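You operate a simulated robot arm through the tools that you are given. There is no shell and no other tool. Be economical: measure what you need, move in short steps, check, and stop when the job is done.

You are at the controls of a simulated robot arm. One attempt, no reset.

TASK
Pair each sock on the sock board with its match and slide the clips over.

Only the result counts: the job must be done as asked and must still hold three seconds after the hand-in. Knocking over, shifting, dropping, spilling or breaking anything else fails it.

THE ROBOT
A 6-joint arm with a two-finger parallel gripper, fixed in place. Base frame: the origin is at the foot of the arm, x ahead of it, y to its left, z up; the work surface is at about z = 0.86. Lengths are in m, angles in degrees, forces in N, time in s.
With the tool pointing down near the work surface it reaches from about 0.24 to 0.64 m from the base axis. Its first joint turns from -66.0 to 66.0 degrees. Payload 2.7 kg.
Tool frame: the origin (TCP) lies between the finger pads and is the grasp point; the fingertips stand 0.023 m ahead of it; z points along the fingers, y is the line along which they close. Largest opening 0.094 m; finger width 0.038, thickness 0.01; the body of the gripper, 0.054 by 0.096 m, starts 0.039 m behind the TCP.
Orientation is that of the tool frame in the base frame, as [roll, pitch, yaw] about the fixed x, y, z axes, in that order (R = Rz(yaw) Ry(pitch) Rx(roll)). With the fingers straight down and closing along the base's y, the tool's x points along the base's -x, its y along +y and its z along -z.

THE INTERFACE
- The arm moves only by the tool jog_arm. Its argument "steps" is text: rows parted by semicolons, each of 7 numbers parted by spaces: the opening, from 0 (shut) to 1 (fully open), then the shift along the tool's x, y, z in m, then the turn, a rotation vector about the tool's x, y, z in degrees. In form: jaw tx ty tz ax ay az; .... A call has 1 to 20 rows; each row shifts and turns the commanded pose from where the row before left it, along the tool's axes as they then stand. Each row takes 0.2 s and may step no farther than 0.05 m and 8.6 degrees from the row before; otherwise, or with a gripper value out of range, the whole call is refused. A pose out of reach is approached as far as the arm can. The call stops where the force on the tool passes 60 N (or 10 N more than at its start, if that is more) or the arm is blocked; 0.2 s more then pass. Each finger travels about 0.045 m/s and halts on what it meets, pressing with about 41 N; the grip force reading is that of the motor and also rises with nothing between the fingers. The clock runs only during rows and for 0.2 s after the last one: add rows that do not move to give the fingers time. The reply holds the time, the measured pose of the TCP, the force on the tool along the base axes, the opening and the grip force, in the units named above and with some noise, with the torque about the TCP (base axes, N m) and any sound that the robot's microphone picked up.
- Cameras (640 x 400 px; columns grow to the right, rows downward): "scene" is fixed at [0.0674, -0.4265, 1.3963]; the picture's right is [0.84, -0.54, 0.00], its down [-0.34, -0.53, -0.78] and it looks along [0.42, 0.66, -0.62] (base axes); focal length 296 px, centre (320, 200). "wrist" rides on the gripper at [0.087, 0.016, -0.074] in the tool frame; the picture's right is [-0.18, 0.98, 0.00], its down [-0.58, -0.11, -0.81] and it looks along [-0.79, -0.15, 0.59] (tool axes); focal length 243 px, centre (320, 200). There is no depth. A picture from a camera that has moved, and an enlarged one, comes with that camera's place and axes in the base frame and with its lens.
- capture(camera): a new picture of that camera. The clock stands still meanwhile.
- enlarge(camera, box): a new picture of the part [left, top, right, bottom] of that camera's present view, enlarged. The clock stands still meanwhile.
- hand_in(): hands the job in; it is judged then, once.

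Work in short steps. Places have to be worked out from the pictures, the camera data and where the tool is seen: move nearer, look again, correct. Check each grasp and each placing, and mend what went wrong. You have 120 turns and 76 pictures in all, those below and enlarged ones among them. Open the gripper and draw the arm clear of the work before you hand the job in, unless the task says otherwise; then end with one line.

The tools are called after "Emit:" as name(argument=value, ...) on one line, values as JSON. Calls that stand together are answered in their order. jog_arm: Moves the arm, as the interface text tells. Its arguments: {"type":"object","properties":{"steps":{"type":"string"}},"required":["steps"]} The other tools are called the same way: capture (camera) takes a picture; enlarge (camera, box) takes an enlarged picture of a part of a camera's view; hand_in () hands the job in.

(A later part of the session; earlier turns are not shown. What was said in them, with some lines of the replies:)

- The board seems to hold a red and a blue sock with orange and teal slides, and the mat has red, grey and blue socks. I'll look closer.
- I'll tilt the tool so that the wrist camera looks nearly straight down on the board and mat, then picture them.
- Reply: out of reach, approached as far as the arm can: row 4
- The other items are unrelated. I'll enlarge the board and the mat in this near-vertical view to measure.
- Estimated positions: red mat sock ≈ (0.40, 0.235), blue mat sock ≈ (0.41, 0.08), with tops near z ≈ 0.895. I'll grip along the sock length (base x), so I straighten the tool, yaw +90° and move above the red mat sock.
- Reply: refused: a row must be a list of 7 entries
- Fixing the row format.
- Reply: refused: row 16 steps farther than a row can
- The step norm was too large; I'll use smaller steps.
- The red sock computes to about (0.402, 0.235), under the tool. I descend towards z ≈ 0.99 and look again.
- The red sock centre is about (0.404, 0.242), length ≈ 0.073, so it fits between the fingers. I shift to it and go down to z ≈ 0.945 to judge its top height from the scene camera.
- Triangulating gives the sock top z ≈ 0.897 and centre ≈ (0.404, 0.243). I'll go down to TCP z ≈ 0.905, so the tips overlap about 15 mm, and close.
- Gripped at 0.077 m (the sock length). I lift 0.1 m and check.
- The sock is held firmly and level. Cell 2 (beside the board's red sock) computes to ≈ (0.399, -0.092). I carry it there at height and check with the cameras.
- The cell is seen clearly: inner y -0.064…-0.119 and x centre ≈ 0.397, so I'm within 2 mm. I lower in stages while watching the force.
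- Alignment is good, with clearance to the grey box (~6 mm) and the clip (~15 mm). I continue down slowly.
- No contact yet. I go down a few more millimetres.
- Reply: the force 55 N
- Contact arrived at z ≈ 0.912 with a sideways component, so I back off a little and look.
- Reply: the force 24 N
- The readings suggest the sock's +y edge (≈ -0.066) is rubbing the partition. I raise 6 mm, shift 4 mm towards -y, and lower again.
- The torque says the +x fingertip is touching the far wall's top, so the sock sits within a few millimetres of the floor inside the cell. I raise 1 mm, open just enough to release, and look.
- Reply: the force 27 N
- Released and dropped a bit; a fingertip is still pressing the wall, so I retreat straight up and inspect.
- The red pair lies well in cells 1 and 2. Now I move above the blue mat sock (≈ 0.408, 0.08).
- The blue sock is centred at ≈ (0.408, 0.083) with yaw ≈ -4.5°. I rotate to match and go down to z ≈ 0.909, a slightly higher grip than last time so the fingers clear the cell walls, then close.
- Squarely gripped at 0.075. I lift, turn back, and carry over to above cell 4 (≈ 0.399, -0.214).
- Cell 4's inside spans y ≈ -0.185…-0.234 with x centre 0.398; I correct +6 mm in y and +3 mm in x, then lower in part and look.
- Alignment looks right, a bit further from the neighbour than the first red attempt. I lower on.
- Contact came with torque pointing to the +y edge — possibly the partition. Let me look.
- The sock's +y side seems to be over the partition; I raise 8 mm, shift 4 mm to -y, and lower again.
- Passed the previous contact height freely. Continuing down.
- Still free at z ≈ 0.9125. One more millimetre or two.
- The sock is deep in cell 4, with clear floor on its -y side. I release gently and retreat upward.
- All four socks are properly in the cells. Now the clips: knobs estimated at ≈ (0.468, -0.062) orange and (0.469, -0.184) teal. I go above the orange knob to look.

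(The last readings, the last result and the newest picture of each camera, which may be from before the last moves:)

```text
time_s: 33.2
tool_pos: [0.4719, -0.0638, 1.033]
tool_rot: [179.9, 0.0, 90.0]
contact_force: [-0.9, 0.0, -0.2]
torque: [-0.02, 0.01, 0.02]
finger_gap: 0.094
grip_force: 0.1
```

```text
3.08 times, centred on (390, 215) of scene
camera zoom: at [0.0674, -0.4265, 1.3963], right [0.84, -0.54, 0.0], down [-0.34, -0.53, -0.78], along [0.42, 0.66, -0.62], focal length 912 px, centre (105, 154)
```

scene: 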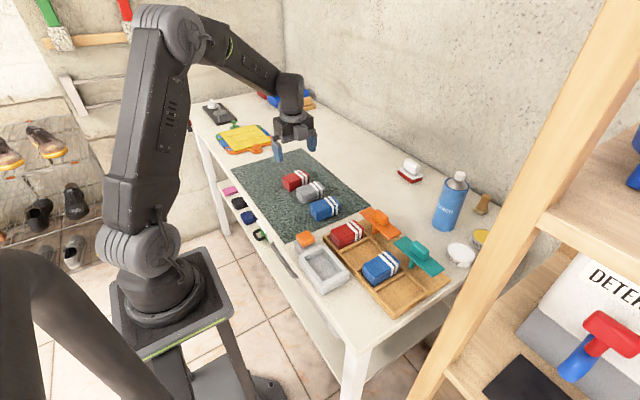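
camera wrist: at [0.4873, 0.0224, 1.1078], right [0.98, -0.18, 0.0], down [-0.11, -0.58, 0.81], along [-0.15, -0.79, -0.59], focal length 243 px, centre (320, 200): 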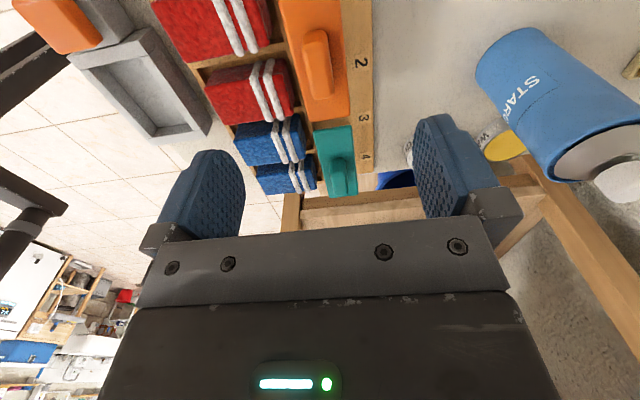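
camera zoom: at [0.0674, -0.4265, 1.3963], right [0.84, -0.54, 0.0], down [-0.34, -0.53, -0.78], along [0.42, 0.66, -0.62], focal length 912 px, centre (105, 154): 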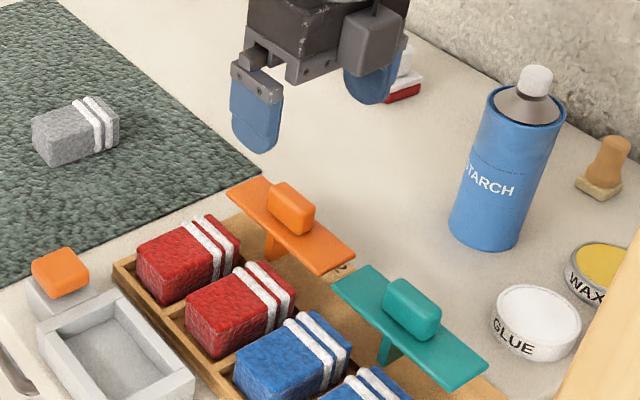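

Orange knob ≈ (0.471, -0.057), top z ≈ 0.93. I lower to z ≈ 0.965 over it and check centring.

Emit:
jog_arm(steps="1 0.005 0 0.035 0 0 0; 1 0 0 0.033 0 0 0; 1 0 0 0 0 0 0")

Emit:
capture(camera="wrist")

Emit:
enlarge(camera="scene", box=[330, 150, 430, 250])

```text
time_s: 34.0
tool_pos: [0.4707, -0.059, 0.9615]
tool_rot: [179.9, 0.1, 90.0]
contact_force: [0.6, -0.2, -0.7]
torque: [-0.02, 0.03, -0.01]
finger_gap: 0.0938
grip_force: 0.1
```

```text
33 pictures are left
camera wrist: at [0.4875, 0.0277, 1.0377], right [0.98, -0.18, 0.0], down [-0.11, -0.58, 0.81], along [-0.15, -0.79, -0.59], focal length 243 px, centre (320, 200)
```

wrist: 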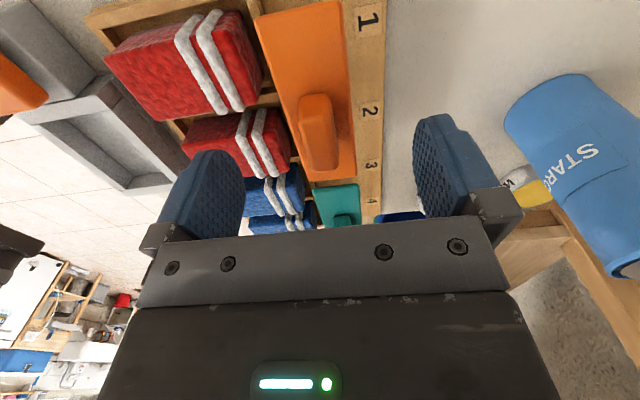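

```text
4.00 times, centred on (380, 200) of scene
camera zoom: at [0.0674, -0.4265, 1.3963], right [0.84, -0.54, 0.0], down [-0.34, -0.53, -0.78], along [0.42, 0.66, -0.62], focal length 1185 px, centre (80, 200)
```

zoom: 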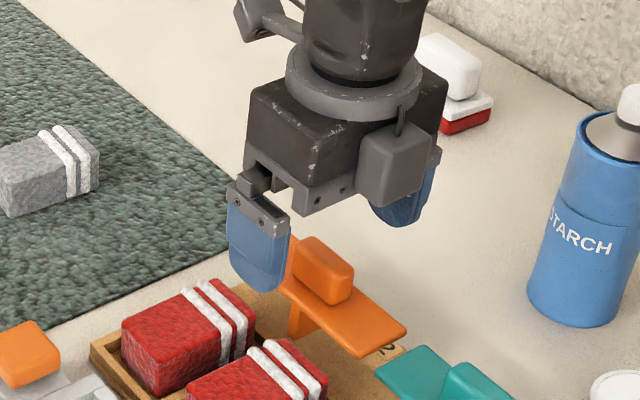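

The knob is centred at ≈ (0.471, -0.055), thickness ≈ 0.02. I lower to TCP z ≈ 0.939 (tips just above the plate) and narrow to a loose straddle.

Emit:
jog_arm(steps="1 0.003 0 0.012 0 0 0; 1 0 0 0.011 0 0 0; 0.7 0 0 0 0 0 0; 0.5 0 0 0 0 0 0; 0.38 0 0 0 0 0 0; 0.38 0 0 0 0 0 0; 0.38 0 0 0 0 0 0")

Emit:
capture(camera="wrist")

Emit:
enlarge(camera="scene", box=[330, 170, 410, 250])

```text
time_s: 35.6
tool_pos: [0.4701, -0.056, 0.9397]
tool_rot: [180.0, 0.0, 90.0]
contact_force: [1.3, 0.3, -1.0]
torque: [-0.01, -0.04, -0.01]
finger_gap: 0.0357
grip_force: 0.0
```

```text
31 pictures are left
camera wrist: at [0.4857, 0.0303, 1.0148], right [0.98, -0.18, 0.0], down [-0.11, -0.58, 0.81], along [-0.15, -0.79, -0.59], focal length 243 px, centre (320, 200)
```

wrist: 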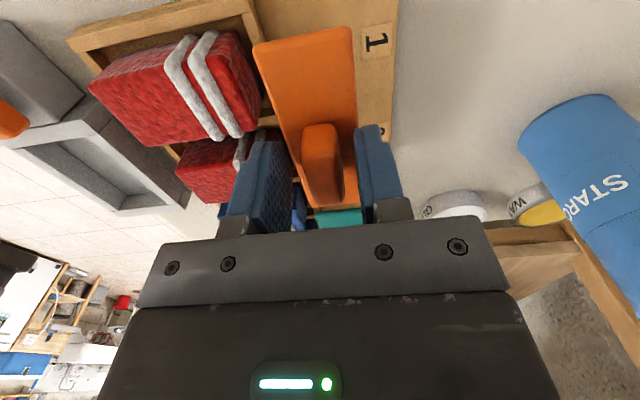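

```text
5.00 times, centred on (370, 210) of scene
camera zoom: at [0.0674, -0.4265, 1.3963], right [0.84, -0.54, 0.0], down [-0.34, -0.53, -0.78], along [0.42, 0.66, -0.62], focal length 1481 px, centre (70, 150)
```

zoom: 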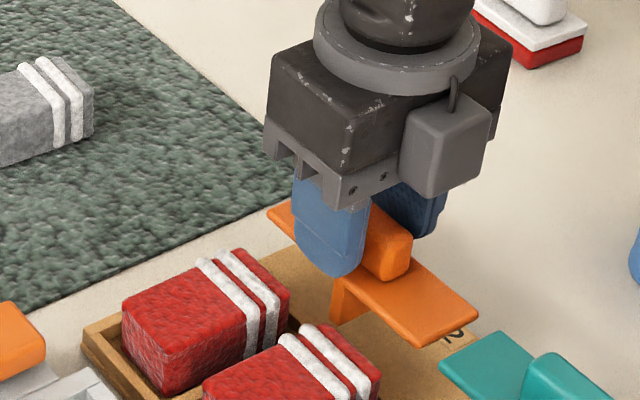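

The fingers straddle the knob. I drag toward -x in small steps while watching the force.

Emit:
jog_arm(steps="0.3 0 0 0 0 0 0; 0.3 0 -0.008 0 0 0 0; 0.3 0 -0.008 0 0 0 0; 0.3 0 0 0 0 0 0")

Emit:
enlarge(camera="scene", box=[330, 170, 410, 250])

```text
time_s: 36.6
tool_pos: [0.4518, -0.0565, 0.9392]
tool_rot: [179.8, -0.1, 89.9]
contact_force: [0.4, 0.2, 0.8]
torque: [0.03, 0.05, -0.02]
finger_gap: 0.0285
grip_force: 0.9
```

```text
5.00 times, centred on (370, 210) of scene
camera zoom: at [0.0674, -0.4265, 1.3963], right [0.84, -0.54, 0.0], down [-0.34, -0.53, -0.78], along [0.42, 0.66, -0.62], focal length 1481 px, centre (70, 150)
```

zoom: 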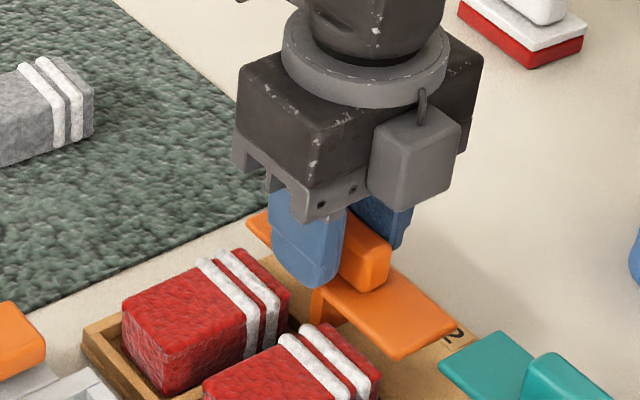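

The clip slides along freely with the knob. I continue.

Emit:
jog_arm(steps="0.3 0 -0.008 0 0 0 0; 0.3 0 -0.008 0 0 0 0; 0.3 0 0 0 0 0 0")

Emit:
enlarge(camera="scene", box=[330, 170, 410, 250])

```text
time_s: 37.4
tool_pos: [0.4361, -0.0554, 0.9398]
tool_rot: [180.0, 0.0, 90.0]
contact_force: [0.3, 0.3, -0.4]
torque: [-0.04, -0.04, 0.0]
finger_gap: 0.0285
grip_force: 0.4
```

```text
5.00 times, centred on (370, 210) of scene
camera zoom: at [0.0674, -0.4265, 1.3963], right [0.84, -0.54, 0.0], down [-0.34, -0.53, -0.78], along [0.42, 0.66, -0.62], focal length 1481 px, centre (70, 150)
```

zoom: 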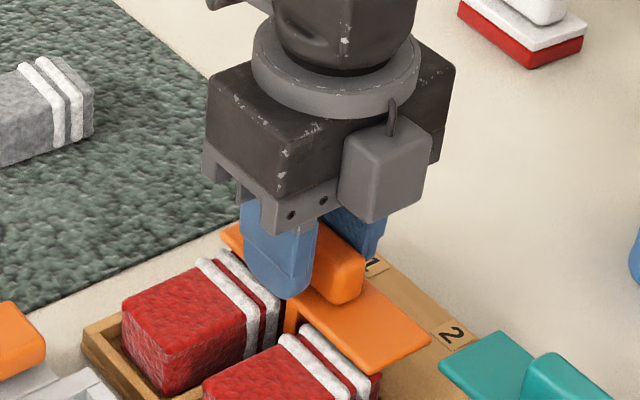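

Sliding over the sock ends freely. Continue with caution.

Emit:
jog_arm(steps="0.3 0 -0.006 0 0 0 0; 0.3 0 -0.006 0 0 0 0; 0.3 0 0 0 0 0 0")

Emit:
enlarge(camera="scene", box=[330, 180, 410, 260])

```text
time_s: 38.2
tool_pos: [0.424, -0.0553, 0.9397]
tool_rot: [180.0, -0.1, 90.0]
contact_force: [-0.1, 0.2, -0.2]
torque: [-0.01, -0.05, 0.01]
finger_gap: 0.0282
grip_force: 0.0
```

```text
5.00 times, centred on (370, 220) of scene
camera zoom: at [0.0674, -0.4265, 1.3963], right [0.84, -0.54, 0.0], down [-0.34, -0.53, -0.78], along [0.42, 0.66, -0.62], focal length 1481 px, centre (70, 100)
```

zoom: 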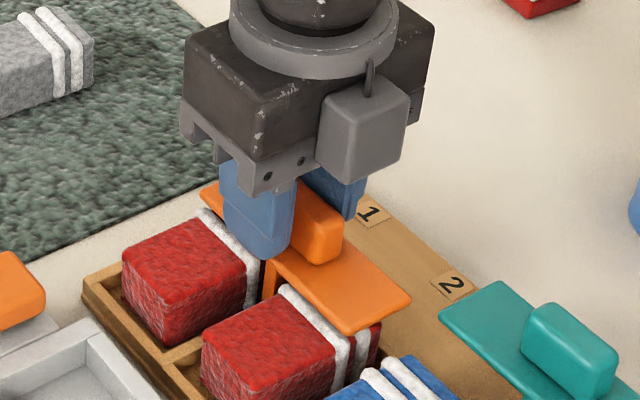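

Now over the second cuff band; still no resistance. I continue to find the stop.

Emit:
jog_arm(steps="0.3 0 -0.006 0 0 0 0; 0.3 0 -0.006 0 0 0 0; 0.3 0 0 0 0 0 0")

Emit:
enlarge(camera="scene", box=[330, 180, 410, 260])

```text
time_s: 39.0
tool_pos: [0.4122, -0.0551, 0.94]
tool_rot: [-180.0, -0.1, 90.0]
contact_force: [0.6, -0.2, -0.1]
torque: [0.01, 0.0, -0.02]
finger_gap: 0.0281
grip_force: 0.3
```

```text
5.00 times, centred on (370, 220) of scene
camera zoom: at [0.0674, -0.4265, 1.3963], right [0.84, -0.54, 0.0], down [-0.34, -0.53, -0.78], along [0.42, 0.66, -0.62], focal length 1481 px, centre (70, 100)
```

zoom: 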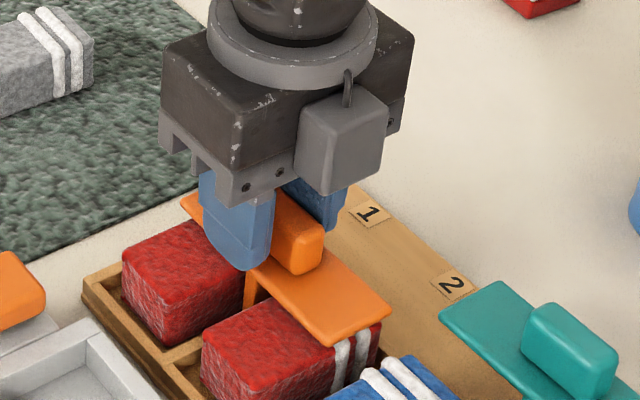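

Still free. I continue towards the stop.

Emit:
jog_arm(steps="0.3 0 -0.005 0 0 0 0; 0.3 0 -0.005 0 0 0 0; 0.3 0 0 0 0 0 0")

```text
time_s: 39.8
tool_pos: [0.4026, -0.0555, 0.9398]
tool_rot: [179.9, 0.0, 90.0]
contact_force: [0.2, 0.0, 0.0]
torque: [0.0, 0.0, 0.0]
finger_gap: 0.0285
grip_force: 0.2
```

Emit:
jog_arm(steps="0.3 0 -0.004 0 0 0 0; 0.3 0 -0.004 0 0 0 0; 0.3 0 0 0 0 0 0")

Emit:
enlarge(camera="scene", box=[330, 180, 410, 260])

```text
time_s: 40.6
tool_pos: [0.3936, -0.0546, 0.9388]
tool_rot: [179.8, 0.1, 90.1]
contact_force: [7.0, -3.0, -1.4]
torque: [-0.04, 0.01, -0.05]
finger_gap: 0.0316
grip_force: 3.6
```

```text
5.00 times, centred on (370, 220) of scene
camera zoom: at [0.0676, -0.4266, 1.3963], right [0.84, -0.54, 0.0], down [-0.34, -0.53, -0.78], along [0.42, 0.66, -0.62], focal length 1481 px, centre (70, 100)
```

zoom: 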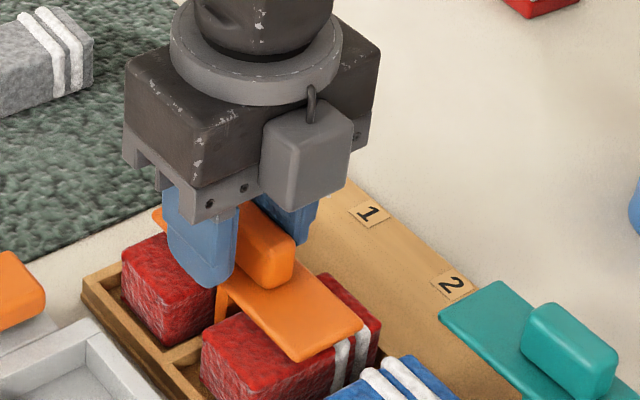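

Resistance appears with the clip over the sock middles — the end stop. I open and lift straight off.

Emit:
jog_arm(steps="0.36 0 0 0 0 0 0; 0.4 0 0.001 0 0 0 0; 0.45 0 0 0 0 0 0; 0.45 0 0 -0.02 0 0 0; 0.5 0 0 -0.04 0 0 0; 0.7 0 0 -0.03 0 0 0; 1 0 0 0 0 0 0")

Emit:
enlarge(camera="scene", box=[310, 180, 450, 310])

```text
time_s: 42.2
tool_pos: [0.395, -0.0563, 1.0312]
tool_rot: [180.0, -0.1, 90.0]
contact_force: [-0.8, 0.4, 0.2]
torque: [0.01, 0.04, 0.0]
finger_gap: 0.094
grip_force: 0.0
```

```text
3.08 times, centred on (380, 245) of scene
camera zoom: at [0.0674, -0.4265, 1.3963], right [0.84, -0.54, 0.0], down [-0.34, -0.53, -0.78], along [0.42, 0.66, -0.62], focal length 912 px, centre (135, 62)
```

zoom: 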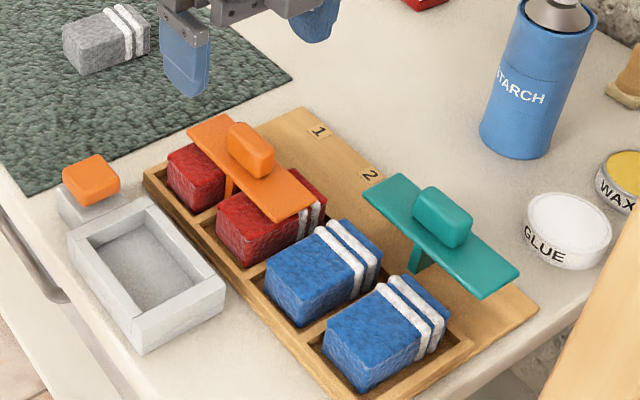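

Orange is over the red pair. Next I move above the teal knob (≈ 0.471, -0.178).

Emit:
jog_arm(steps="1 -0.03 0.02 0 0 0 0; 1 -0.03 0.02 0 0 0 0; 1 -0.03 0.02 0 0 0 0; 1 -0.031 0.016 0 0 0 0; 1 0 0 0.035 0 0 0; 1 0 0 0.033 0 0 0; 1 0 0 0 0 0 0")

Emit:
capture(camera="wrist")

```text
time_s: 43.8
tool_pos: [0.4685, -0.1768, 0.9617]
tool_rot: [180.0, 0.0, 90.0]
contact_force: [-0.4, 0.4, 0.5]
torque: [-0.03, 0.02, -0.01]
finger_gap: 0.094
grip_force: 0.0
```

```text
23 pictures are left
camera wrist: at [0.4853, -0.0898, 1.0369], right [0.98, -0.18, 0.0], down [-0.11, -0.58, 0.81], along [-0.15, -0.79, -0.59], focal length 243 px, centre (320, 200)
```

wrist: 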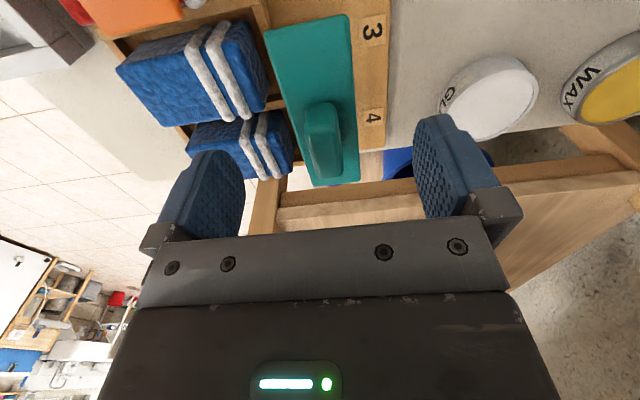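

Teal knob at ≈ (0.470, -0.178), right under the tool and clear of the glue pot. I lower and straddle it as before.

Emit:
jog_arm(steps="1 0 0.001 0.012 0 0 0; 1 0 0 0.011 0 0 0; 0.7 0 0 0 0 0 0; 0.5 0 0 0 0 0 0; 0.38 0 0 0 0 0 0; 0.3 0 0 0 0 0 0; 0.3 0 0 0 0 0 0; 0.3 0 0 0 0 0 0")

Emit:
enlarge(camera="scene", box=[350, 190, 450, 290])

```text
time_s: 45.6
tool_pos: [0.4694, -0.1769, 0.9395]
tool_rot: [-179.9, -0.1, 90.0]
contact_force: [-0.5, 0.7, 0.1]
torque: [-0.02, 0.0, 0.03]
finger_gap: 0.0283
grip_force: 0.1
```

```text
4.00 times, centred on (400, 240) of scene
camera zoom: at [0.0674, -0.4265, 1.3963], right [0.84, -0.54, 0.0], down [-0.34, -0.53, -0.78], along [0.42, 0.66, -0.62], focal length 1185 px, centre (0, 40)
```

zoom: 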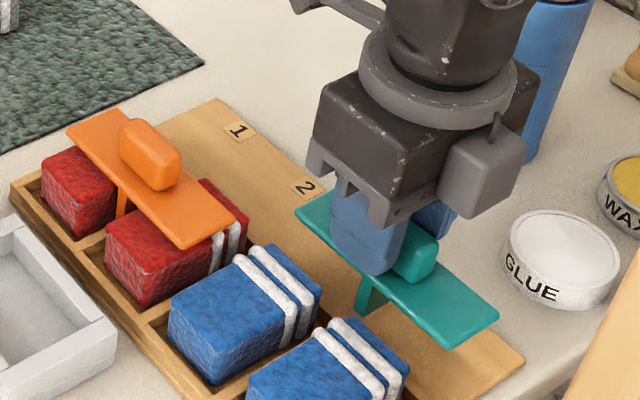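

Straddled. I drag the teal clip -x in stages.

Emit:
jog_arm(steps="0.3 0 -0.008 0 0 0 0; 0.3 0 -0.008 0 0 0 0; 0.3 0 -0.006 0 0 0 0; 0.3 0 -0.006 0 0 0 0; 0.3 0 0 0 0 0 0")

Emit:
enlarge(camera="scene", box=[350, 190, 450, 290])

```text
time_s: 46.8
tool_pos: [0.4434, -0.1774, 0.9379]
tool_rot: [179.9, 0.1, 90.0]
contact_force: [0.0, 0.6, 0.3]
torque: [-0.02, -0.03, 0.01]
finger_gap: 0.0283
grip_force: 0.5
```

```text
4.00 times, centred on (400, 240) of scene
camera zoom: at [0.0674, -0.4265, 1.3963], right [0.84, -0.54, 0.0], down [-0.34, -0.53, -0.78], along [0.42, 0.66, -0.62], focal length 1185 px, centre (0, 40)
```

zoom: 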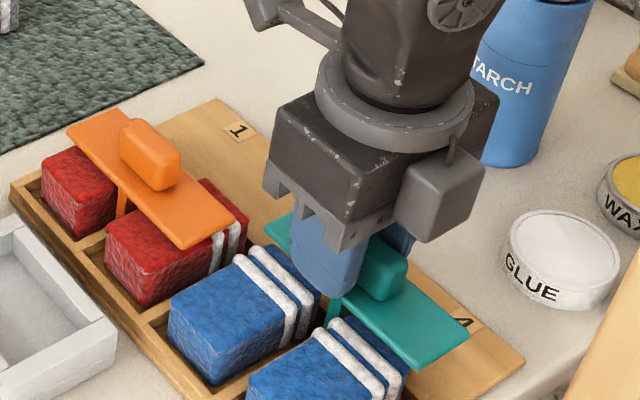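

Moving freely. Continue.

Emit:
jog_arm(steps="0.3 0 -0.006 0 0 0 0; 0.3 0 -0.006 0 0 0 0; 0.3 0 -0.006 0 0 0 0; 0.3 0 -0.006 0 0 0 0; 0.3 0 -0.006 0 0 0 0; 0.3 0 -0.006 0 0 0 0; 0.3 0 0 0 0 0 0")

Emit:
enlarge(camera="scene", box=[340, 200, 440, 300])

```text
time_s: 48.4
tool_pos: [0.4062, -0.1752, 0.938]
tool_rot: [179.9, 0.1, 90.0]
contact_force: [-0.7, 0.0, 0.3]
torque: [-0.02, -0.04, 0.01]
finger_gap: 0.0282
grip_force: 0.3
```

```text
4.00 times, centred on (390, 250) of scene
camera zoom: at [0.0674, -0.4265, 1.3963], right [0.84, -0.54, 0.0], down [-0.34, -0.53, -0.78], along [0.42, 0.66, -0.62], focal length 1185 px, centre (40, 0)
```

zoom: 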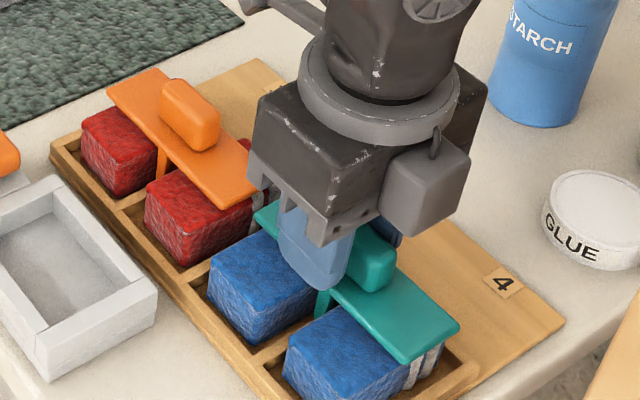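

One more stage to the stop.

Emit:
jog_arm(steps="0.3 0 -0.005 0 0 0 0; 0.3 0 -0.004 0 0 0 0; 0.3 0 -0.003 0 0 0 0; 0.3 0 0 0 0 0 0")

```text
time_s: 49.4
tool_pos: [0.3951, -0.1764, 0.938]
tool_rot: [179.9, 0.0, 90.0]
contact_force: [2.2, -0.5, 1.3]
torque: [0.02, -0.01, 0.02]
finger_gap: 0.0291
grip_force: 1.0
```

Resistance is starting; I go 2 mm more to match the orange one.

Emit:
jog_arm(steps="0.3 0 -0.002 0 0 0 0; 0.3 0 0 0 0 0 0")

```text
time_s: 50.0
tool_pos: [0.3944, -0.1758, 0.9392]
tool_rot: [179.9, -0.1, 90.0]
contact_force: [5.9, 3.9, 1.3]
torque: [-0.02, -0.01, 0.02]
finger_gap: 0.0306
grip_force: 2.6
```

At the stop. I open, lift straight up and inspect everything.

Emit:
jog_arm(steps="0.36 0 0 0 0 0 0; 0.4 0 0.001 0 0 0 0; 0.45 0 0 0 0 0 0; 0.45 0 0 -0.02 0 0 0; 0.5 0 0 -0.04 0 0 0; 0.7 0 0 -0.045 0 0 0; 1 0 0 -0.045 0 0 0; 1 0.04 0 -0.02 0 0 0; 1 0.045 0 0 0 0 0; 1 0.045 0 0 0 0 0; 1 0 0 0 0 0 0")

Emit:
enlarge(camera="scene", box=[310, 190, 450, 310])

Emit:
capture(camera="scene")

Emit:
capture(camera="wrist")

```text
time_s: 52.4
tool_pos: [0.3941, -0.0465, 1.1088]
tool_rot: [179.9, 0.0, 90.1]
contact_force: [0.2, 0.5, 0.3]
torque: [0.0, 0.0, 0.02]
finger_gap: 0.0941
grip_force: 0.1
```

```text
3.33 times, centred on (380, 250) of scene
camera zoom: at [0.0674, -0.4265, 1.3963], right [0.84, -0.54, 0.0], down [-0.34, -0.53, -0.78], along [0.42, 0.66, -0.62], focal length 988 px, centre (120, 33)
```

zoom: 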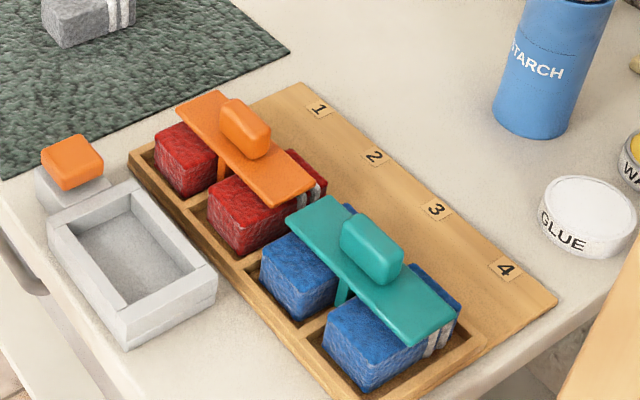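

```text
18 pictures are left
```

scene: 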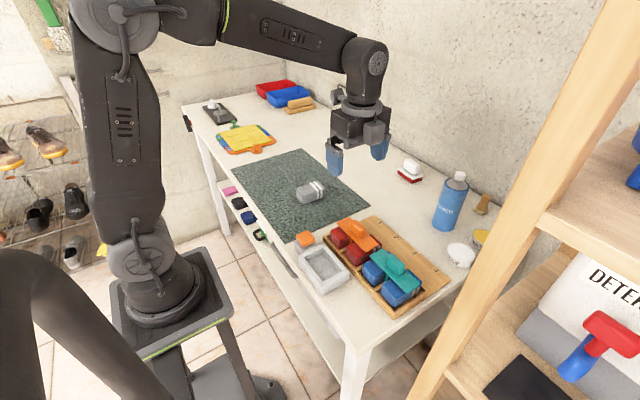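

```text
17 pictures are left
camera wrist: at [0.4098, 0.0395, 1.1846], right [0.98, -0.18, 0.0], down [-0.11, -0.58, 0.81], along [-0.15, -0.79, -0.59], focal length 243 px, centre (320, 200)
```

wrist: 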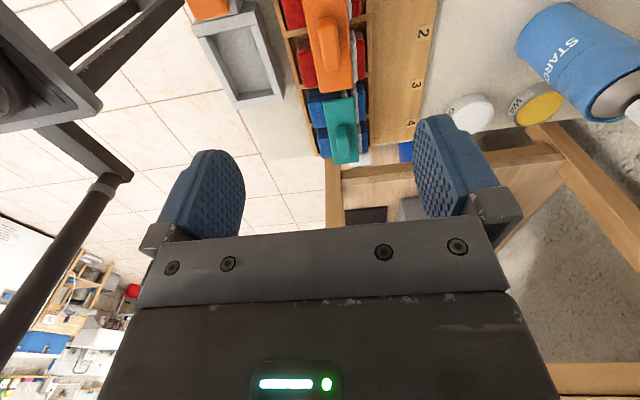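

Both pairs are in their cells, both clips are over at their stops, nothing else has been disturbed, and the gripper is open and clear. I hand the job in.

Emit:
hand_in()

```text
The job is handed in.
```

The red and blue socks on the board each lie beside their match with a clip slid over to its stop; the grey sock, which has no match there, stayed on the mat.
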